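You operate a simulated robot arm through the tools that you are given. There is no shell and no other tool. Be economical: measure what you need, move in short steps, check, and stop when the job is done.

The job below is to be done with a simulated robot arm. You get a single attempt, and the scene is never put back.

## Task
Fetch the grey packer block and set it on top of the brown carton.
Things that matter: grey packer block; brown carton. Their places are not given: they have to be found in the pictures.

The check looks at the end state, three seconds after you hand in, the way a careful person would. Anything else that was tipped, shoved, dropped, spilled or broken makes it a failure.

## Robot
A 6-joint arm with a two-finger parallel gripper, fixed in place. Base frame: the origin is at the foot of the arm, x ahead of it, y to its left, z up; the work surface is at about z = 0. Units: cm, rad, N and s.
With the tool pointing down near the work surface it reaches from about 16 to 42 cm from the base axis. Its first joint turns from -1.152 to 1.152 rad. Payload 1.57 kg.
The tool frame sits at the grasp point between the pads (the TCP): z along the fingers, y along the line on which they close. The tips reach 3 cm beyond it. Largest opening 8 cm; finger width 1.7, thickness 1.2; the body of the gripper, 4 by 8.2 cm, starts 8 cm behind the TCP.
Orientation is that of the tool frame in the base frame, as a unit quaternion [w, x, y, z]. With the fingers straight down and closing along the base's y, the tool's x points along the base's -x, its y along +y and its z along -z.

## Interface
- The arm moves only by the tool move_arm. Its arguments are lists of equal length, an entry for each row: "xyz": the shift along the base's x, y, z in units of 250 mm (1.0 is 250 mm), a list of three; "twist": the turn about the base's z in units of 45 degrees (1.0 is 45 degrees); "claw": the gripper command, from -1 (shut) to 1 (fully open), values between in proportion. In form: {"xyz": [[dx, dy, dz], ...], "twist": [twist, ...], "claw": [claw, ...]}. A call has 1 to 8 rows; each row is the pose to reach, as a shift and turn from the pose commanded when the call began. A call with a number of a shift or a turn outside -1 to 1 is refused whole. Rows are played at 5 a second. More than 5 cm and 0.15 rad between two rows, or a gripper value outside its range, and nothing of the call is played. Where a pose cannot be reached the arm comes as near as it can. A force on the tool above 40 N (or 10 N above the force at the start of the call, whichever is more), or a blocked arm, ends the call early, and 0.2 s more pass. The fingers move at their own pace (about 15.3 cm/s each) and stop on an object; they squeeze with about 26 N. The grip force told is the motor's: it shows also when the fingers shut on nothing. Time passes only in rows, and 0.2 s behind the last, so rows that repeat a pose let the fingers close. It gives the time, the measured TCP pose, the force on the tool (base axes), the opening and the grip force at its end, in the units of the frame above (readings bear some noise).
- Cameras (640 x 400 px; columns grow to the right, rows downward): "scene" is fixed at [5.82, -31.87, 41.44]; the picture's right is [0.82, -0.57, 0.00], its down [-0.34, -0.49, -0.81] and it looks along [0.46, 0.66, -0.59] (base axes); focal length 220 px, centre (320, 200). "wrist" rides on the gripper at [-3.2, 0, -7.8] in the tool frame; the picture's right is [0.00, -1.00, 0.00], its down [0.97, 0.00, -0.24] and it looks along [0.24, 0.00, 0.97] (tool axes); focal length 218 px, centre (320, 200).
- get_image(camera): a new picture of that camera. No time passes.
- measure_at(camera, pixels): there is no depth. For up to 12 entries [column, row, z] of the newest picture of that camera ("zoom" is the newest enlarged one), the place [x, y] in the base frame at which the ray of that pixel passes the height z, good to about 0.3 cm, but the place of the scene camera against the robot may be out by one fixed shift of up to 1.8 cm in any direction. No time passes.
- enlarge(camera, box): a new picture of the part [left, top, right, bottom] of that camera's present view, enlarged. No time passes.
- sign_off(): hands the job in; it is judged then, once.

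Go step by step. Measure first, check grasps and placings, and put right what went wrong. The budget is 60 turns and 30 pictures, counting those below and the enlarged ones. Unless the task says otherwise, let go and move clear before handing in, and close with one line.

The tools are called after ">>>" as a command line: name --argument value ..., lists and objects as JSON in quotes. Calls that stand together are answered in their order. move_arm: Moves the arm, as the interface text tells. Its arguments: {"type":"object","properties":{"xyz":{"type":"array","items":{"type":"array","items":{"type":"number"}}},"twist":{"type":"array","items":{"type":"number"}},"claw":{"type":"array","items":{"type":"number"}}},"required":["xyz","twist","claw"]} The other tools are called the same way: get_image (camera) takes a picture; measure_at (camera, pixels) gives the place at which the rays of pixels pass given heights; enlarge (camera, box) takes an enlarged picture of a part of a camera's view; sign_off () hands the job in.

At the start:

```text
time: 0.0
eef_pos: [27.47, 4.9, 24.07]
orientation: [0.001, 0.001, 1.0, 0.001]
force: [0.0, 1.1, 0.1]
width: 7.97
grasp_force: 0.1
```

scene: 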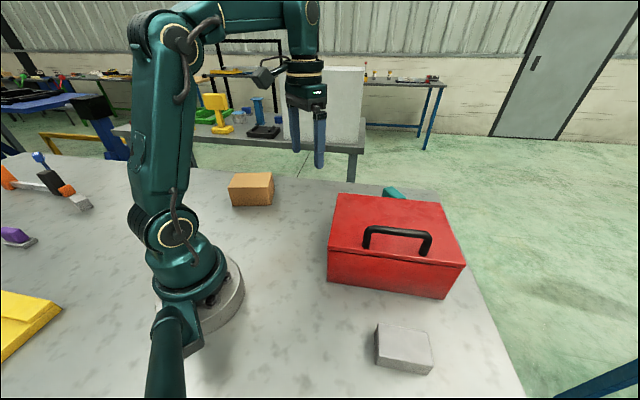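
wrist: 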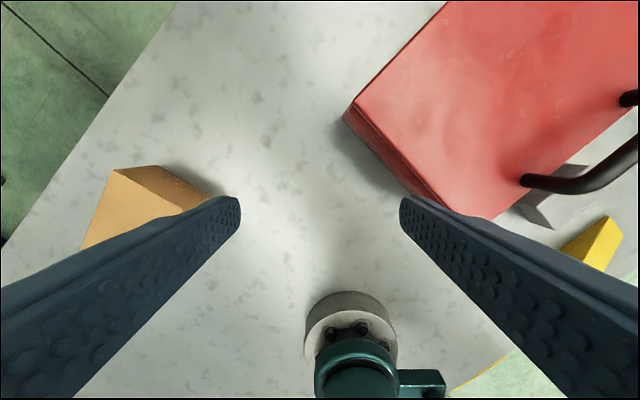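

The scene picture shows the grey block around (403,348) in front of the red toolbox, and the brown carton around (250,188). I'll enlarge both and measure their corners.

>>> enlarge --camera "scene" --box '[340, 300, 468, 380]'

>>> measure_at --camera "scene" --pixels '[[376, 324, 3], [428, 334, 3], [434, 363, 3], [378, 355, 3], [376, 366, 0], [430, 374, 0], [229, 188, 5], [240, 173, 5], [274, 173, 5], [268, 188, 5], [233, 207, 0], [271, 204, 0]]'

>>> measure_at --camera "wrist" --pixels '[[113, 169, 5], [158, 166, 5], [212, 195, 0], [82, 248, 5], [342, 118, 0], [355, 105, 10], [440, 205, 10], [565, 163, 3], [515, 208, 3], [555, 230, 0], [590, 165, 3], [345, 320, 0]]'

>>> enlarge --camera "scene" --box '[200, 150, 328, 230]'

```text
5.00 times, centred on (404, 340) of scene
```

zoom: 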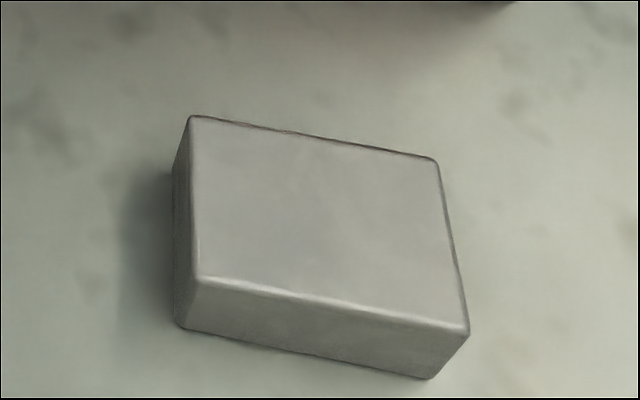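

```text
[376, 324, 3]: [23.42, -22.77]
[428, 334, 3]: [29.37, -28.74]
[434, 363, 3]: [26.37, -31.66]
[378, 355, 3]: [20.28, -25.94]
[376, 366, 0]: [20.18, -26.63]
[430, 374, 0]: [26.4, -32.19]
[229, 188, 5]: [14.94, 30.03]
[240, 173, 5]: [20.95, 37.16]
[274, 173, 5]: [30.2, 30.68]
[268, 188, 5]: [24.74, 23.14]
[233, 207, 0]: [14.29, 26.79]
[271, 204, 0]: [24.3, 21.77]
```

```text
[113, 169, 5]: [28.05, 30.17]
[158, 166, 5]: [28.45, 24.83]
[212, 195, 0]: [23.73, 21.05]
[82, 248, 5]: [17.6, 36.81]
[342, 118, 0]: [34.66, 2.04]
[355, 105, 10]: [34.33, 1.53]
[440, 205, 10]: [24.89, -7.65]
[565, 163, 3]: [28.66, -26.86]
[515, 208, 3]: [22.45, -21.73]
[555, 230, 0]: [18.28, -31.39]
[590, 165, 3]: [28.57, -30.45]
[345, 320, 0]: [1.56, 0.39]
```

```text
5.00 times, centred on (264, 190) of scene
```

zoom: 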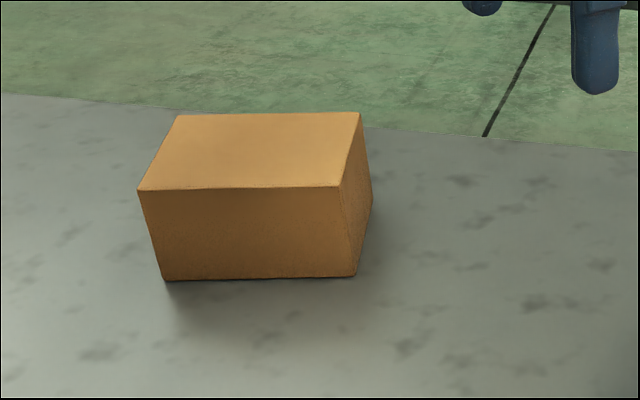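

The grey block reads roughly 8.4 x 4.4 cm with its long side along about -45°, and the carton is about 11 cm wide. I'll measure carton heights in the zoom (138,190)/(163,280), (340,186)/(356,276), and the toolbox's near edge.

>>> measure_at --camera "zoom" --pixels '[[163, 280, 0], [356, 276, 0], [373, 205, 0], [138, 190, 7], [340, 186, 7], [361, 112, 7], [177, 115, 7], [138, 190, 8], [340, 186, 8], [361, 112, 8], [177, 115, 8], [340, 186, 6]]'

>>> measure_at --camera "scene" --pixels '[[327, 281, 0], [446, 298, 0], [330, 248, 8], [465, 265, 8], [340, 193, 8], [440, 203, 8], [330, 248, 10], [465, 265, 10], [376.8, 365.6, 0], [425.5, 375.5, 0], [379.5, 355.5, 2], [433, 366.5, 2]]'

```text
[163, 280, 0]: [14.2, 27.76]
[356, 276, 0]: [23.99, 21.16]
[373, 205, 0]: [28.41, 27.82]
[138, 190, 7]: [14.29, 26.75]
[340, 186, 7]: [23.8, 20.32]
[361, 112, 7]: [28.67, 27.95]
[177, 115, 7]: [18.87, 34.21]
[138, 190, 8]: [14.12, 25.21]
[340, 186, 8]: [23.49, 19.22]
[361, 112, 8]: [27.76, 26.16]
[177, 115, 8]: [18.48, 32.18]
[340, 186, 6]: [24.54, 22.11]
```

```text
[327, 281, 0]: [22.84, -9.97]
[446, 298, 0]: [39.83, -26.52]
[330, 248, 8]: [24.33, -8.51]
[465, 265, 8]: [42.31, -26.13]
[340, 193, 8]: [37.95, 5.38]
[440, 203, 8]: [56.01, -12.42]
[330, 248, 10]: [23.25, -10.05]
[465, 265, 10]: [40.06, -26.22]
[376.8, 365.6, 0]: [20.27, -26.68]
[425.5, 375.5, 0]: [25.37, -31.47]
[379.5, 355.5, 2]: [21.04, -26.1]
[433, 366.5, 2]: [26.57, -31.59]
```

The carton's top is at about z=6.6 cm, centred near (21.3, 27.7), and the toolbox edge clears the block by about 9 cm. I'll travel high towards the block while turning -45° so the fingers close across its short side.

>>> move_arm --xyz '[[0, -0.16, 0], [0, -0.32, 0], [0, -0.48, 0], [-0.02, -0.64, 0], [-0.04, -0.8, 0], [-0.06, -0.96, 0]]' --twist '[-0.1667, -0.3333, -0.5, -0.6667, -0.8333, -1.0]' --claw '[1, 1, 1, 1, 1, 1]'

>>> move_arm --xyz '[[-0.02, -0.16, 0], [-0.04, -0.32, -0.05], [-0.04, -0.32, -0.2], [-0.04, -0.32, -0.2]]' --twist '[0, 0, 0, 0]' --claw '[1, 1, 1, 1]'

>>> get_image --camera "wrist"

```text
time: 1.4
eef_pos: [26.14, -19.26, 23.92]
orientation: [0.001, 0.384, 0.923, 0.001]
force: [0.3, 0.3, 0.0]
width: 7.99
grasp_force: 0.0
```

```text
time: 2.4
eef_pos: [25.08, -27.15, 19.2]
orientation: [0.001, 0.383, 0.924, 0.001]
force: [0.6, -0.2, -0.6]
width: 8.02
grasp_force: 0.0
out of reach, approached as far as the arm can: row 2
```

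```text
25 pictures are left
```

wrist: 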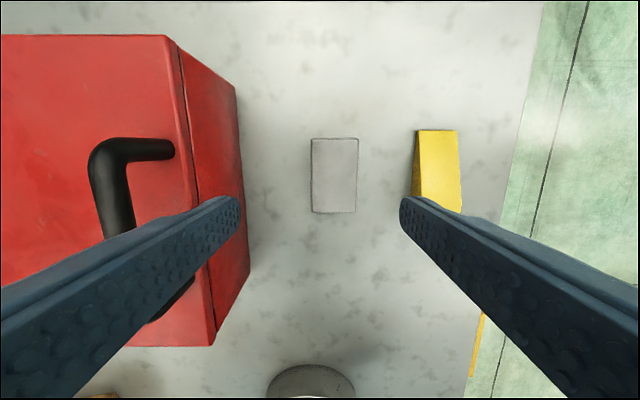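

The wrist view shows the block at (311-358,138-213), well aligned, with a yellow object at (415-462,130-213) beside it. I'll measure them and the toolbox's edge to check finger clearance.

>>> measure_at --camera "wrist" --pixels '[[311, 139, 2.5], [358, 139, 2.5], [356, 212, 2.5], [312, 212, 2.5], [418, 130, 3], [457, 131, 3], [462, 212, 0], [413, 195, 0], [417, 130, 8], [249, 270, 0], [237, 90, 0], [215, 345, 10]]'

>>> enlarge --camera "wrist" --box '[280, 110, 488, 240]'

>>> get_image --camera "scene"

```text
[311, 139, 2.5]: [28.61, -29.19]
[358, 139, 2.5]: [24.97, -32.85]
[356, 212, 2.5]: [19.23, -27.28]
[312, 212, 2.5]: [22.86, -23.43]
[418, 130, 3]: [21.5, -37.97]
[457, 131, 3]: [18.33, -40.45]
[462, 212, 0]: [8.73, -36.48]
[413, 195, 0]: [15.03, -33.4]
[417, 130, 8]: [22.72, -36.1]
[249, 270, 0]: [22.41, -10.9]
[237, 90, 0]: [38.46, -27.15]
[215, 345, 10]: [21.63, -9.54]
```

```text
3.08 times, centred on (384, 175) of wrist
```

zoom: 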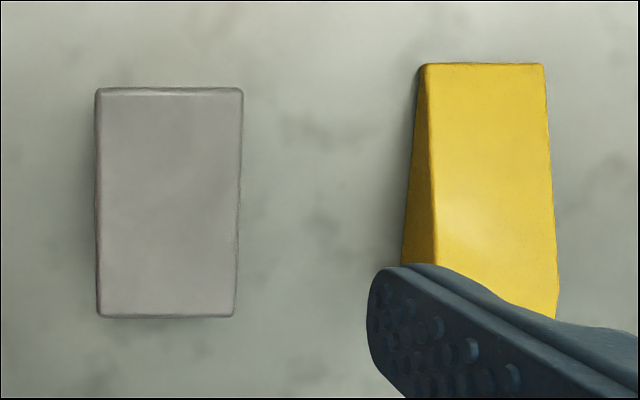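

```text
23 pictures are left
```

scene: 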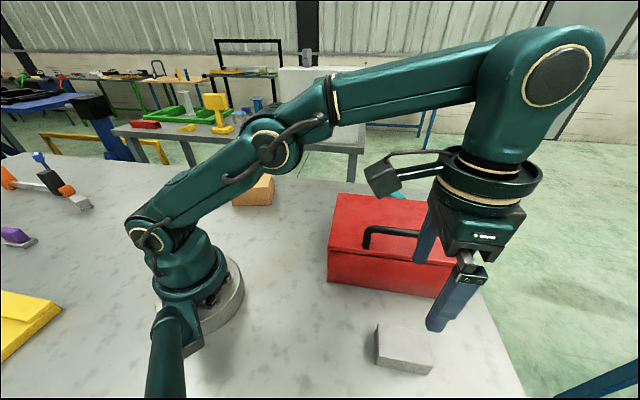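

By the wrist camera the block is about 8.0 x 5.2 cm, centred at (23.9, -28.2), and a 7 cm opening clears the yellow wedge. I'll shift there and go down partway to check.

>>> move_arm --xyz '[[-0.042, -0.044, 0], [-0.042, -0.044, -0.16], [-0.042, -0.044, -0.32], [-0.042, -0.044, -0.4], [-0.042, -0.044, -0.4]]' --twist '[0, 0, 0, 0, 0]' --claw '[0.8, 0.8, 0.8, 0.8, 0.8]'

>>> get_image --camera "wrist"

```text
time: 3.6
eef_pos: [24.04, -28.31, 9.1]
orientation: [0.001, 0.382, 0.924, 0.0]
force: [0.1, 1.1, -0.2]
width: 7.19
grasp_force: 0.0
```

```text
22 pictures are left
```

wrist: 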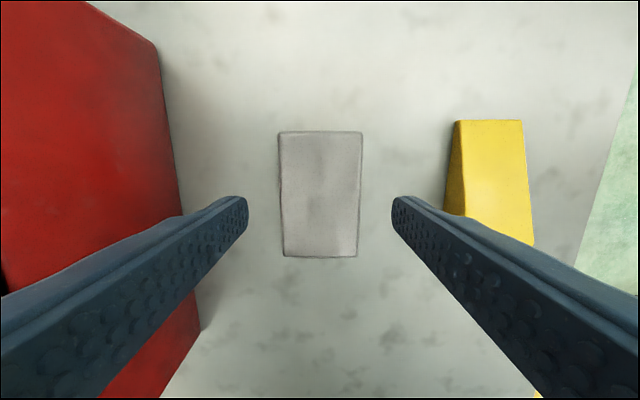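

The block is centred laterally at column 320 between the fingers and aligned. I'll check the along-block offset and height from its corners before the last descent.

>>> measure_at --camera "wrist" --pixels '[[279, 132, 2.5], [362, 132, 2.5], [357, 257, 2.5], [284, 257, 2.5], [320, 194, 2.5], [447, 215, 0], [457, 122, 3]]'

```text
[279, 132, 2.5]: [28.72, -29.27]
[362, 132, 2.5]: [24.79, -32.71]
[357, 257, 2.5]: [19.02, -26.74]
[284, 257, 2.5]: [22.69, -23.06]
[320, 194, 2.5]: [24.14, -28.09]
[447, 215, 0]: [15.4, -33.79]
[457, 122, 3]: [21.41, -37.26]
```

The block's centre is about 0.4 cm further along its long axis. I'll correct for that, go down to z about 3.4, and close.

>>> move_arm --xyz '[[-0.01, 0.012, -0.1], [-0.01, 0.012, -0.19], [-0.01, 0.012, -0.228], [-0.01, 0.012, -0.228], [-0.01, 0.012, -0.228], [-0.01, 0.012, -0.228], [-0.01, 0.012, -0.228]]' --twist '[0, 0, 0, 0, 0, 0, 0]' --claw '[0.8, 0.8, 0.8, 0.8, -1, -1, -1]'

```text
time: 5.2
eef_pos: [23.76, -27.99, 3.23]
orientation: [0.0, 0.382, 0.924, 0.0]
force: [1.3, -0.6, 0.0]
width: 5.02
grasp_force: 26.0
```

The fingers stopped at 5.02 cm with 26 N, so the block is held. I'll lift straight up and check.

>>> move_arm --xyz '[[0, 0, 0.1], [0, 0, 0.25], [0, 0, 0.4], [0, 0, 0.56], [0, 0, 0.72], [0, 0, 0.76], [0, 0, 0.76]]' --twist '[0, 0, 0, 0, 0, 0, 0]' --claw '[-1, -1, -1, -1, -1, -1, -1]'

>>> get_image --camera "scene"

>>> get_image --camera "wrist"

```text
time: 6.8
eef_pos: [23.23, -27.33, 21.68]
orientation: [0.001, 0.382, 0.924, 0.0]
force: [-0.6, -0.4, -11.8]
width: 5.01
grasp_force: 26.0
out of reach, approached as far as the arm can: row 5, 6, 7
```

```text
21 pictures are left
```

scene: 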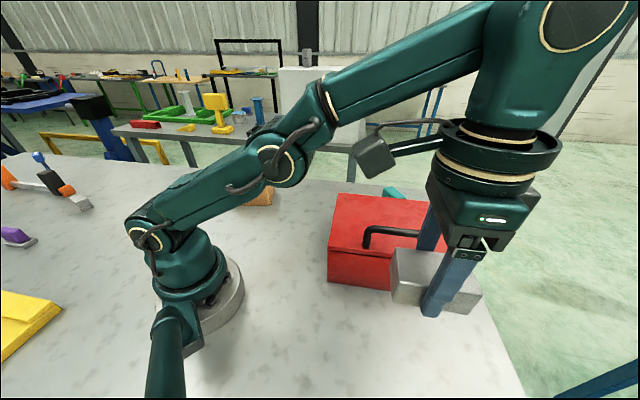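

```text
20 pictures are left
```

wrist: 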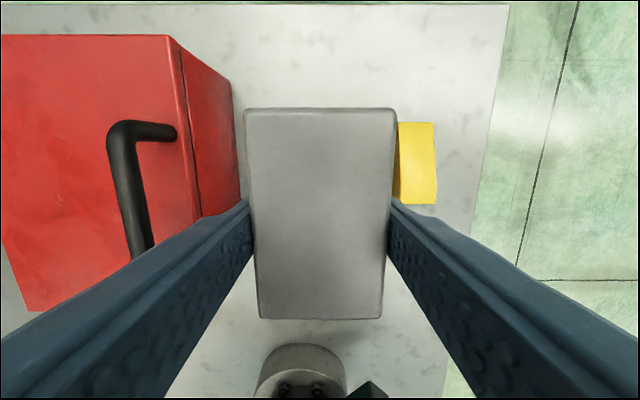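

The block is held level and came up clean. I'll swing it across high, well above the toolbox, towards the carton side.

>>> move_arm --xyz '[[0, 0.12, 0], [0, 0.28, 0.02], [0, 0.44, 0.04], [0, 0.6, 0.06], [0, 0.76, 0.06], [0, 0.92, 0.06], [0, 1.0, 0.06]]' --twist '[0, 0, 0, 0, 0, 0, 0]' --claw '[-1, -1, -1, -1, -1, -1, -1]'

```text
time: 8.4
eef_pos: [23.32, -2.43, 23.27]
orientation: [0.002, 0.383, 0.924, 0.0]
force: [-0.3, 0.0, -12.5]
width: 4.99
grasp_force: 26.0
```

The block passed the toolbox and is still held at y=-2.4. I'll carry on to short of the carton while turning +11° to match its long side, then look.

>>> move_arm --xyz '[[0, 0.14, 0], [-0.02, 0.3, 0], [-0.04, 0.46, 0], [-0.06, 0.6, 0], [-0.08, 0.74, 0], [-0.08, 0.8, 0], [-0.08, 0.8, 0]]' --twist '[0.05, 0.1, 0.15, 0.2, 0.253, 0.253, 0.253]' --claw '[-1, -1, -1, -1, -1, -1, -1]'

>>> get_image --camera "wrist"

>>> get_image --camera "scene"

```text
time: 10.0
eef_pos: [21.19, 17.69, 23.41]
orientation: [0.002, 0.289, 0.957, 0.0]
force: [0.6, 0.5, -13.4]
width: 4.97
grasp_force: 25.8
```

```text
19 pictures are left
```

wrist: 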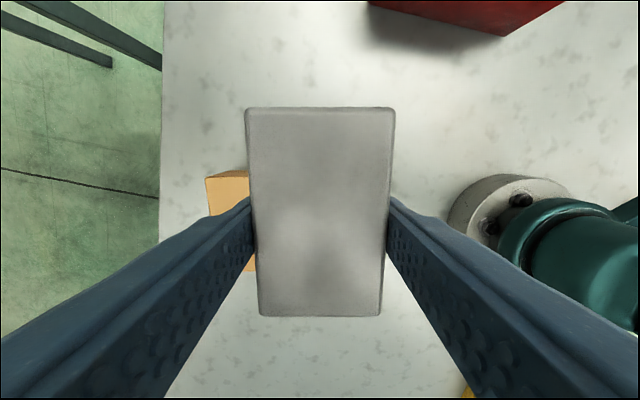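

```text
18 pictures are left
```

scene: 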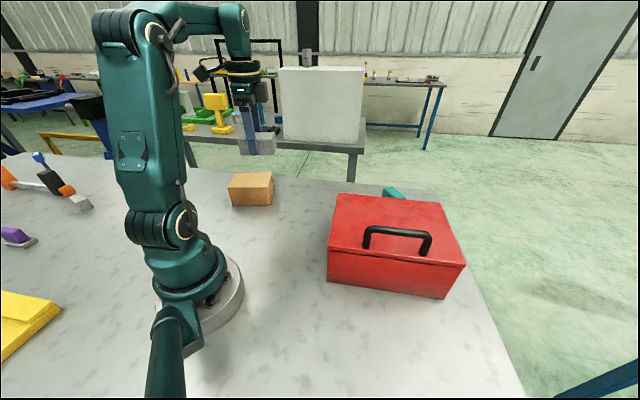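

The left edge of the carton shows at (206,178)-(249,170) in the wrist view and the rest is behind the block. I'll measure that corner and compare it with the scene values.

>>> measure_at --camera "wrist" --pixels '[[206, 178, 6.6], [249, 170, 6.6], [211, 216, 6.6], [249, 272, 0]]'

>>> measure_at --camera "scene" --pixels '[[227.6, 188, 6.6], [268, 187.2, 6.6], [272.2, 172.4, 6.6], [235.4, 173, 6.6], [232.6, 206, 0], [271.2, 205.2, 0]]'

>>> enlarge --camera "wrist" --box '[180, 150, 308, 230]'

```text
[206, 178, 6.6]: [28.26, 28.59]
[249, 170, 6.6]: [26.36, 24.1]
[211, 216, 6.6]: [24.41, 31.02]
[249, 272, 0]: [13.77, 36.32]
```

```text
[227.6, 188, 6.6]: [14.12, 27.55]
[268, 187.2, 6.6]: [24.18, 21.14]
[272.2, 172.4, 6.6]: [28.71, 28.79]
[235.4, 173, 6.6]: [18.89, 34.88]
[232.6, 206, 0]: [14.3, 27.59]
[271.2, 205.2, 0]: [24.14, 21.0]
```

```text
5.00 times, centred on (244, 190) of wrist
```

zoom: 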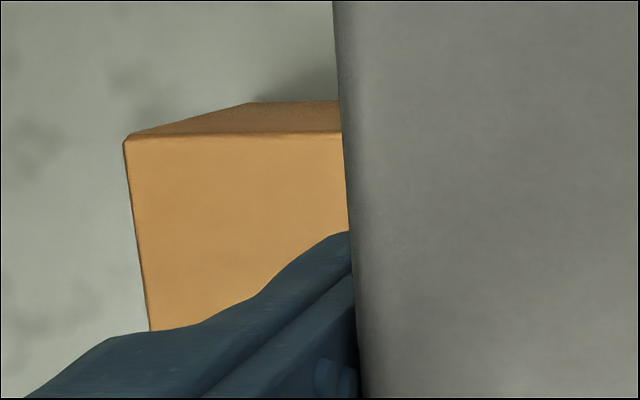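

Both wrist views put the carton's far corner at (28.3, 28.6), about 0.45 cm off the scene's value. That puts the carton's centre near (20.9, 27.8). I'll move above it and go down to leave about 4 cm.

>>> move_arm --xyz '[[0, 0.14, 0], [-0.012, 0.3, 0], [-0.012, 0.404, 0], [-0.012, 0.404, -0.14], [-0.012, 0.404, -0.28], [-0.012, 0.404, -0.36], [-0.012, 0.404, -0.36]]' --twist '[0, 0, 0, 0, 0, 0, 0]' --claw '[-1, -1, -1, -1, -1, -1, -1]'

>>> enlarge --camera "scene" --box '[186, 130, 314, 210]'

>>> get_image --camera "wrist"

```text
time: 11.6
eef_pos: [20.88, 27.74, 14.23]
orientation: [0.001, 0.29, 0.957, 0.0]
force: [0.1, -0.4, -12.0]
width: 4.99
grasp_force: 26.1
```

```text
5.00 times, centred on (250, 170) of scene
```

zoom: 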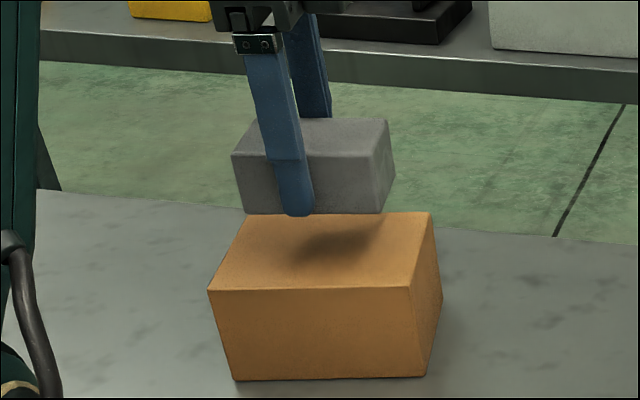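

```text
15 pictures are left
```

wrist: 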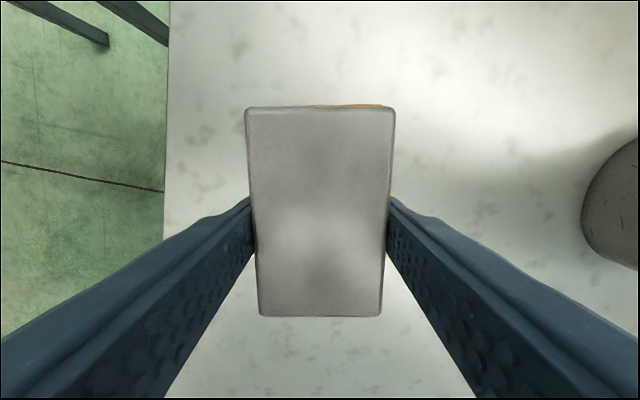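

The block's shadow falls near the middle of the carton top at zoom (340,245), and the sides are parallel. I'll lower to about 0.5 cm above and check.

>>> move_arm --xyz '[[0, 0, -0.06], [0, 0, -0.12], [0, 0, -0.15], [0, 0, -0.15]]' --twist '[0, 0, 0, 0]' --claw '[-1, -1, -1, -1]'

>>> enlarge --camera "scene" --box '[186, 130, 314, 210]'

```text
time: 12.6
eef_pos: [20.89, 27.72, 10.57]
orientation: [0.001, 0.289, 0.957, 0.0]
force: [-1.2, -0.1, -8.2]
width: 4.97
grasp_force: 25.7
```

```text
5.00 times, centred on (250, 170) of scene
```

zoom: 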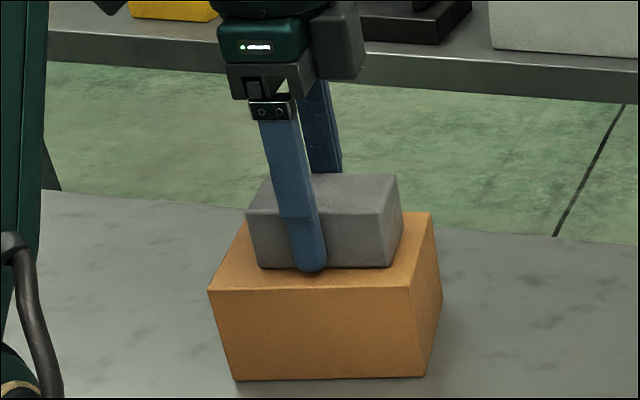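

The block looks centred and the downward force has dropped from -12 to -8.2 N, so it's at or near contact. I'll lower in 0.1 cm steps.

>>> move_arm --xyz '[[0, 0, -0.004], [0, 0, -0.008], [0, 0, -0.008]]' --twist '[0, 0, 0]' --claw '[-1, -1, -1]'

```text
time: 13.4
eef_pos: [21.0, 27.78, 10.47]
orientation: [0.002, 0.289, 0.957, 0.001]
force: [-6.8, -6.4, 20.1]
width: 4.99
grasp_force: 26.4
```

The force is now +20 N, so the block is firmly on the carton. I'll back off 0.1 cm to relieve the press, open, then rise straight up.

>>> move_arm --xyz '[[0, 0, 0.005], [0, 0, 0.005]]' --twist '[0, 0]' --claw '[-1, -1]'

>>> move_arm --xyz '[[0, 0, 0], [0, 0, 0], [0, 0, 0]]' --twist '[0, 0, 0]' --claw '[-0.1, 0.7, 0.7]'

>>> enlarge --camera "scene" --box '[186, 130, 314, 210]'

```text
time: 14.0
eef_pos: [20.99, 27.64, 10.46]
orientation: [0.001, 0.289, 0.957, 0.0]
force: [-1.7, 0.7, -2.9]
width: 4.99
grasp_force: 25.7
```

```text
time: 14.8
eef_pos: [21.0, 27.65, 10.46]
orientation: [0.001, 0.289, 0.957, 0.0]
force: [0.2, -0.4, 0.1]
width: 6.81
grasp_force: 0.1
```

```text
5.00 times, centred on (250, 170) of scene
```

zoom: 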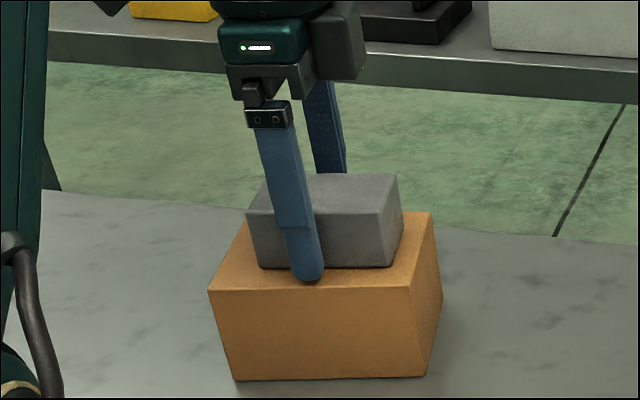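

The fingers are open to 6.8 cm and the block rests on the carton without having moved. I'll rise straight up and clear away.

>>> move_arm --xyz '[[0, 0, 0.06], [0, 0, 0.16], [0, 0, 0.3], [0, 0, 0.44], [0, -0.12, 0.48], [0, -0.28, 0.48], [0, -0.4, 0.48]]' --twist '[0, 0, 0, 0, 0, 0, 0]' --claw '[0.7, 0.7, 0.7, 0.7, 0.7, 0.7, 0.7]'

>>> get_image --camera "scene"

>>> enlarge --camera "scene" --box '[186, 130, 314, 210]'

```text
time: 16.4
eef_pos: [21.0, 17.67, 22.44]
orientation: [0.001, 0.289, 0.957, -0.001]
force: [1.1, -0.2, 0.3]
width: 6.8
grasp_force: 0.0
```

```text
12 pictures are left
```

scene: 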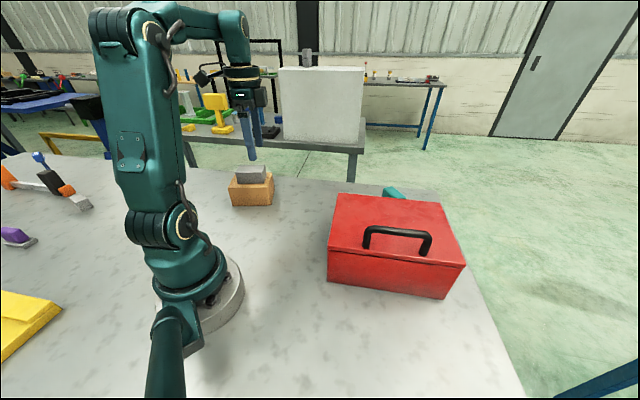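

```text
5.00 times, centred on (250, 170) of scene
```

zoom: 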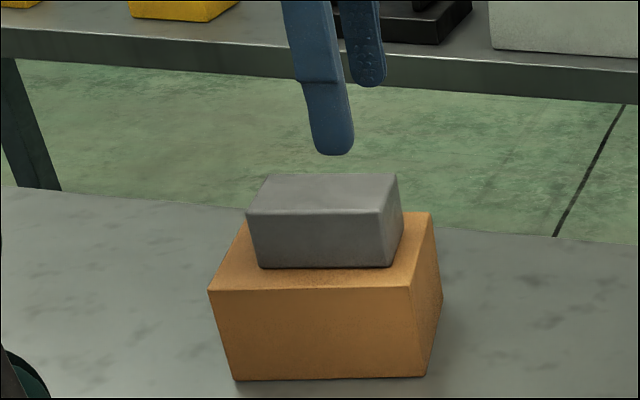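

The grey block lies flat and central on the carton, zoom (245-403,173-268). The carton, toolbox and the other objects in view are where they were, and the gripper is clear, so I'm handing in.

>>> sign_off

```text
The job is handed in.
```

The grey packer block is resting flat near the middle of the brown carton's top, with the gripper open and clear and nothing else seen to have moved.
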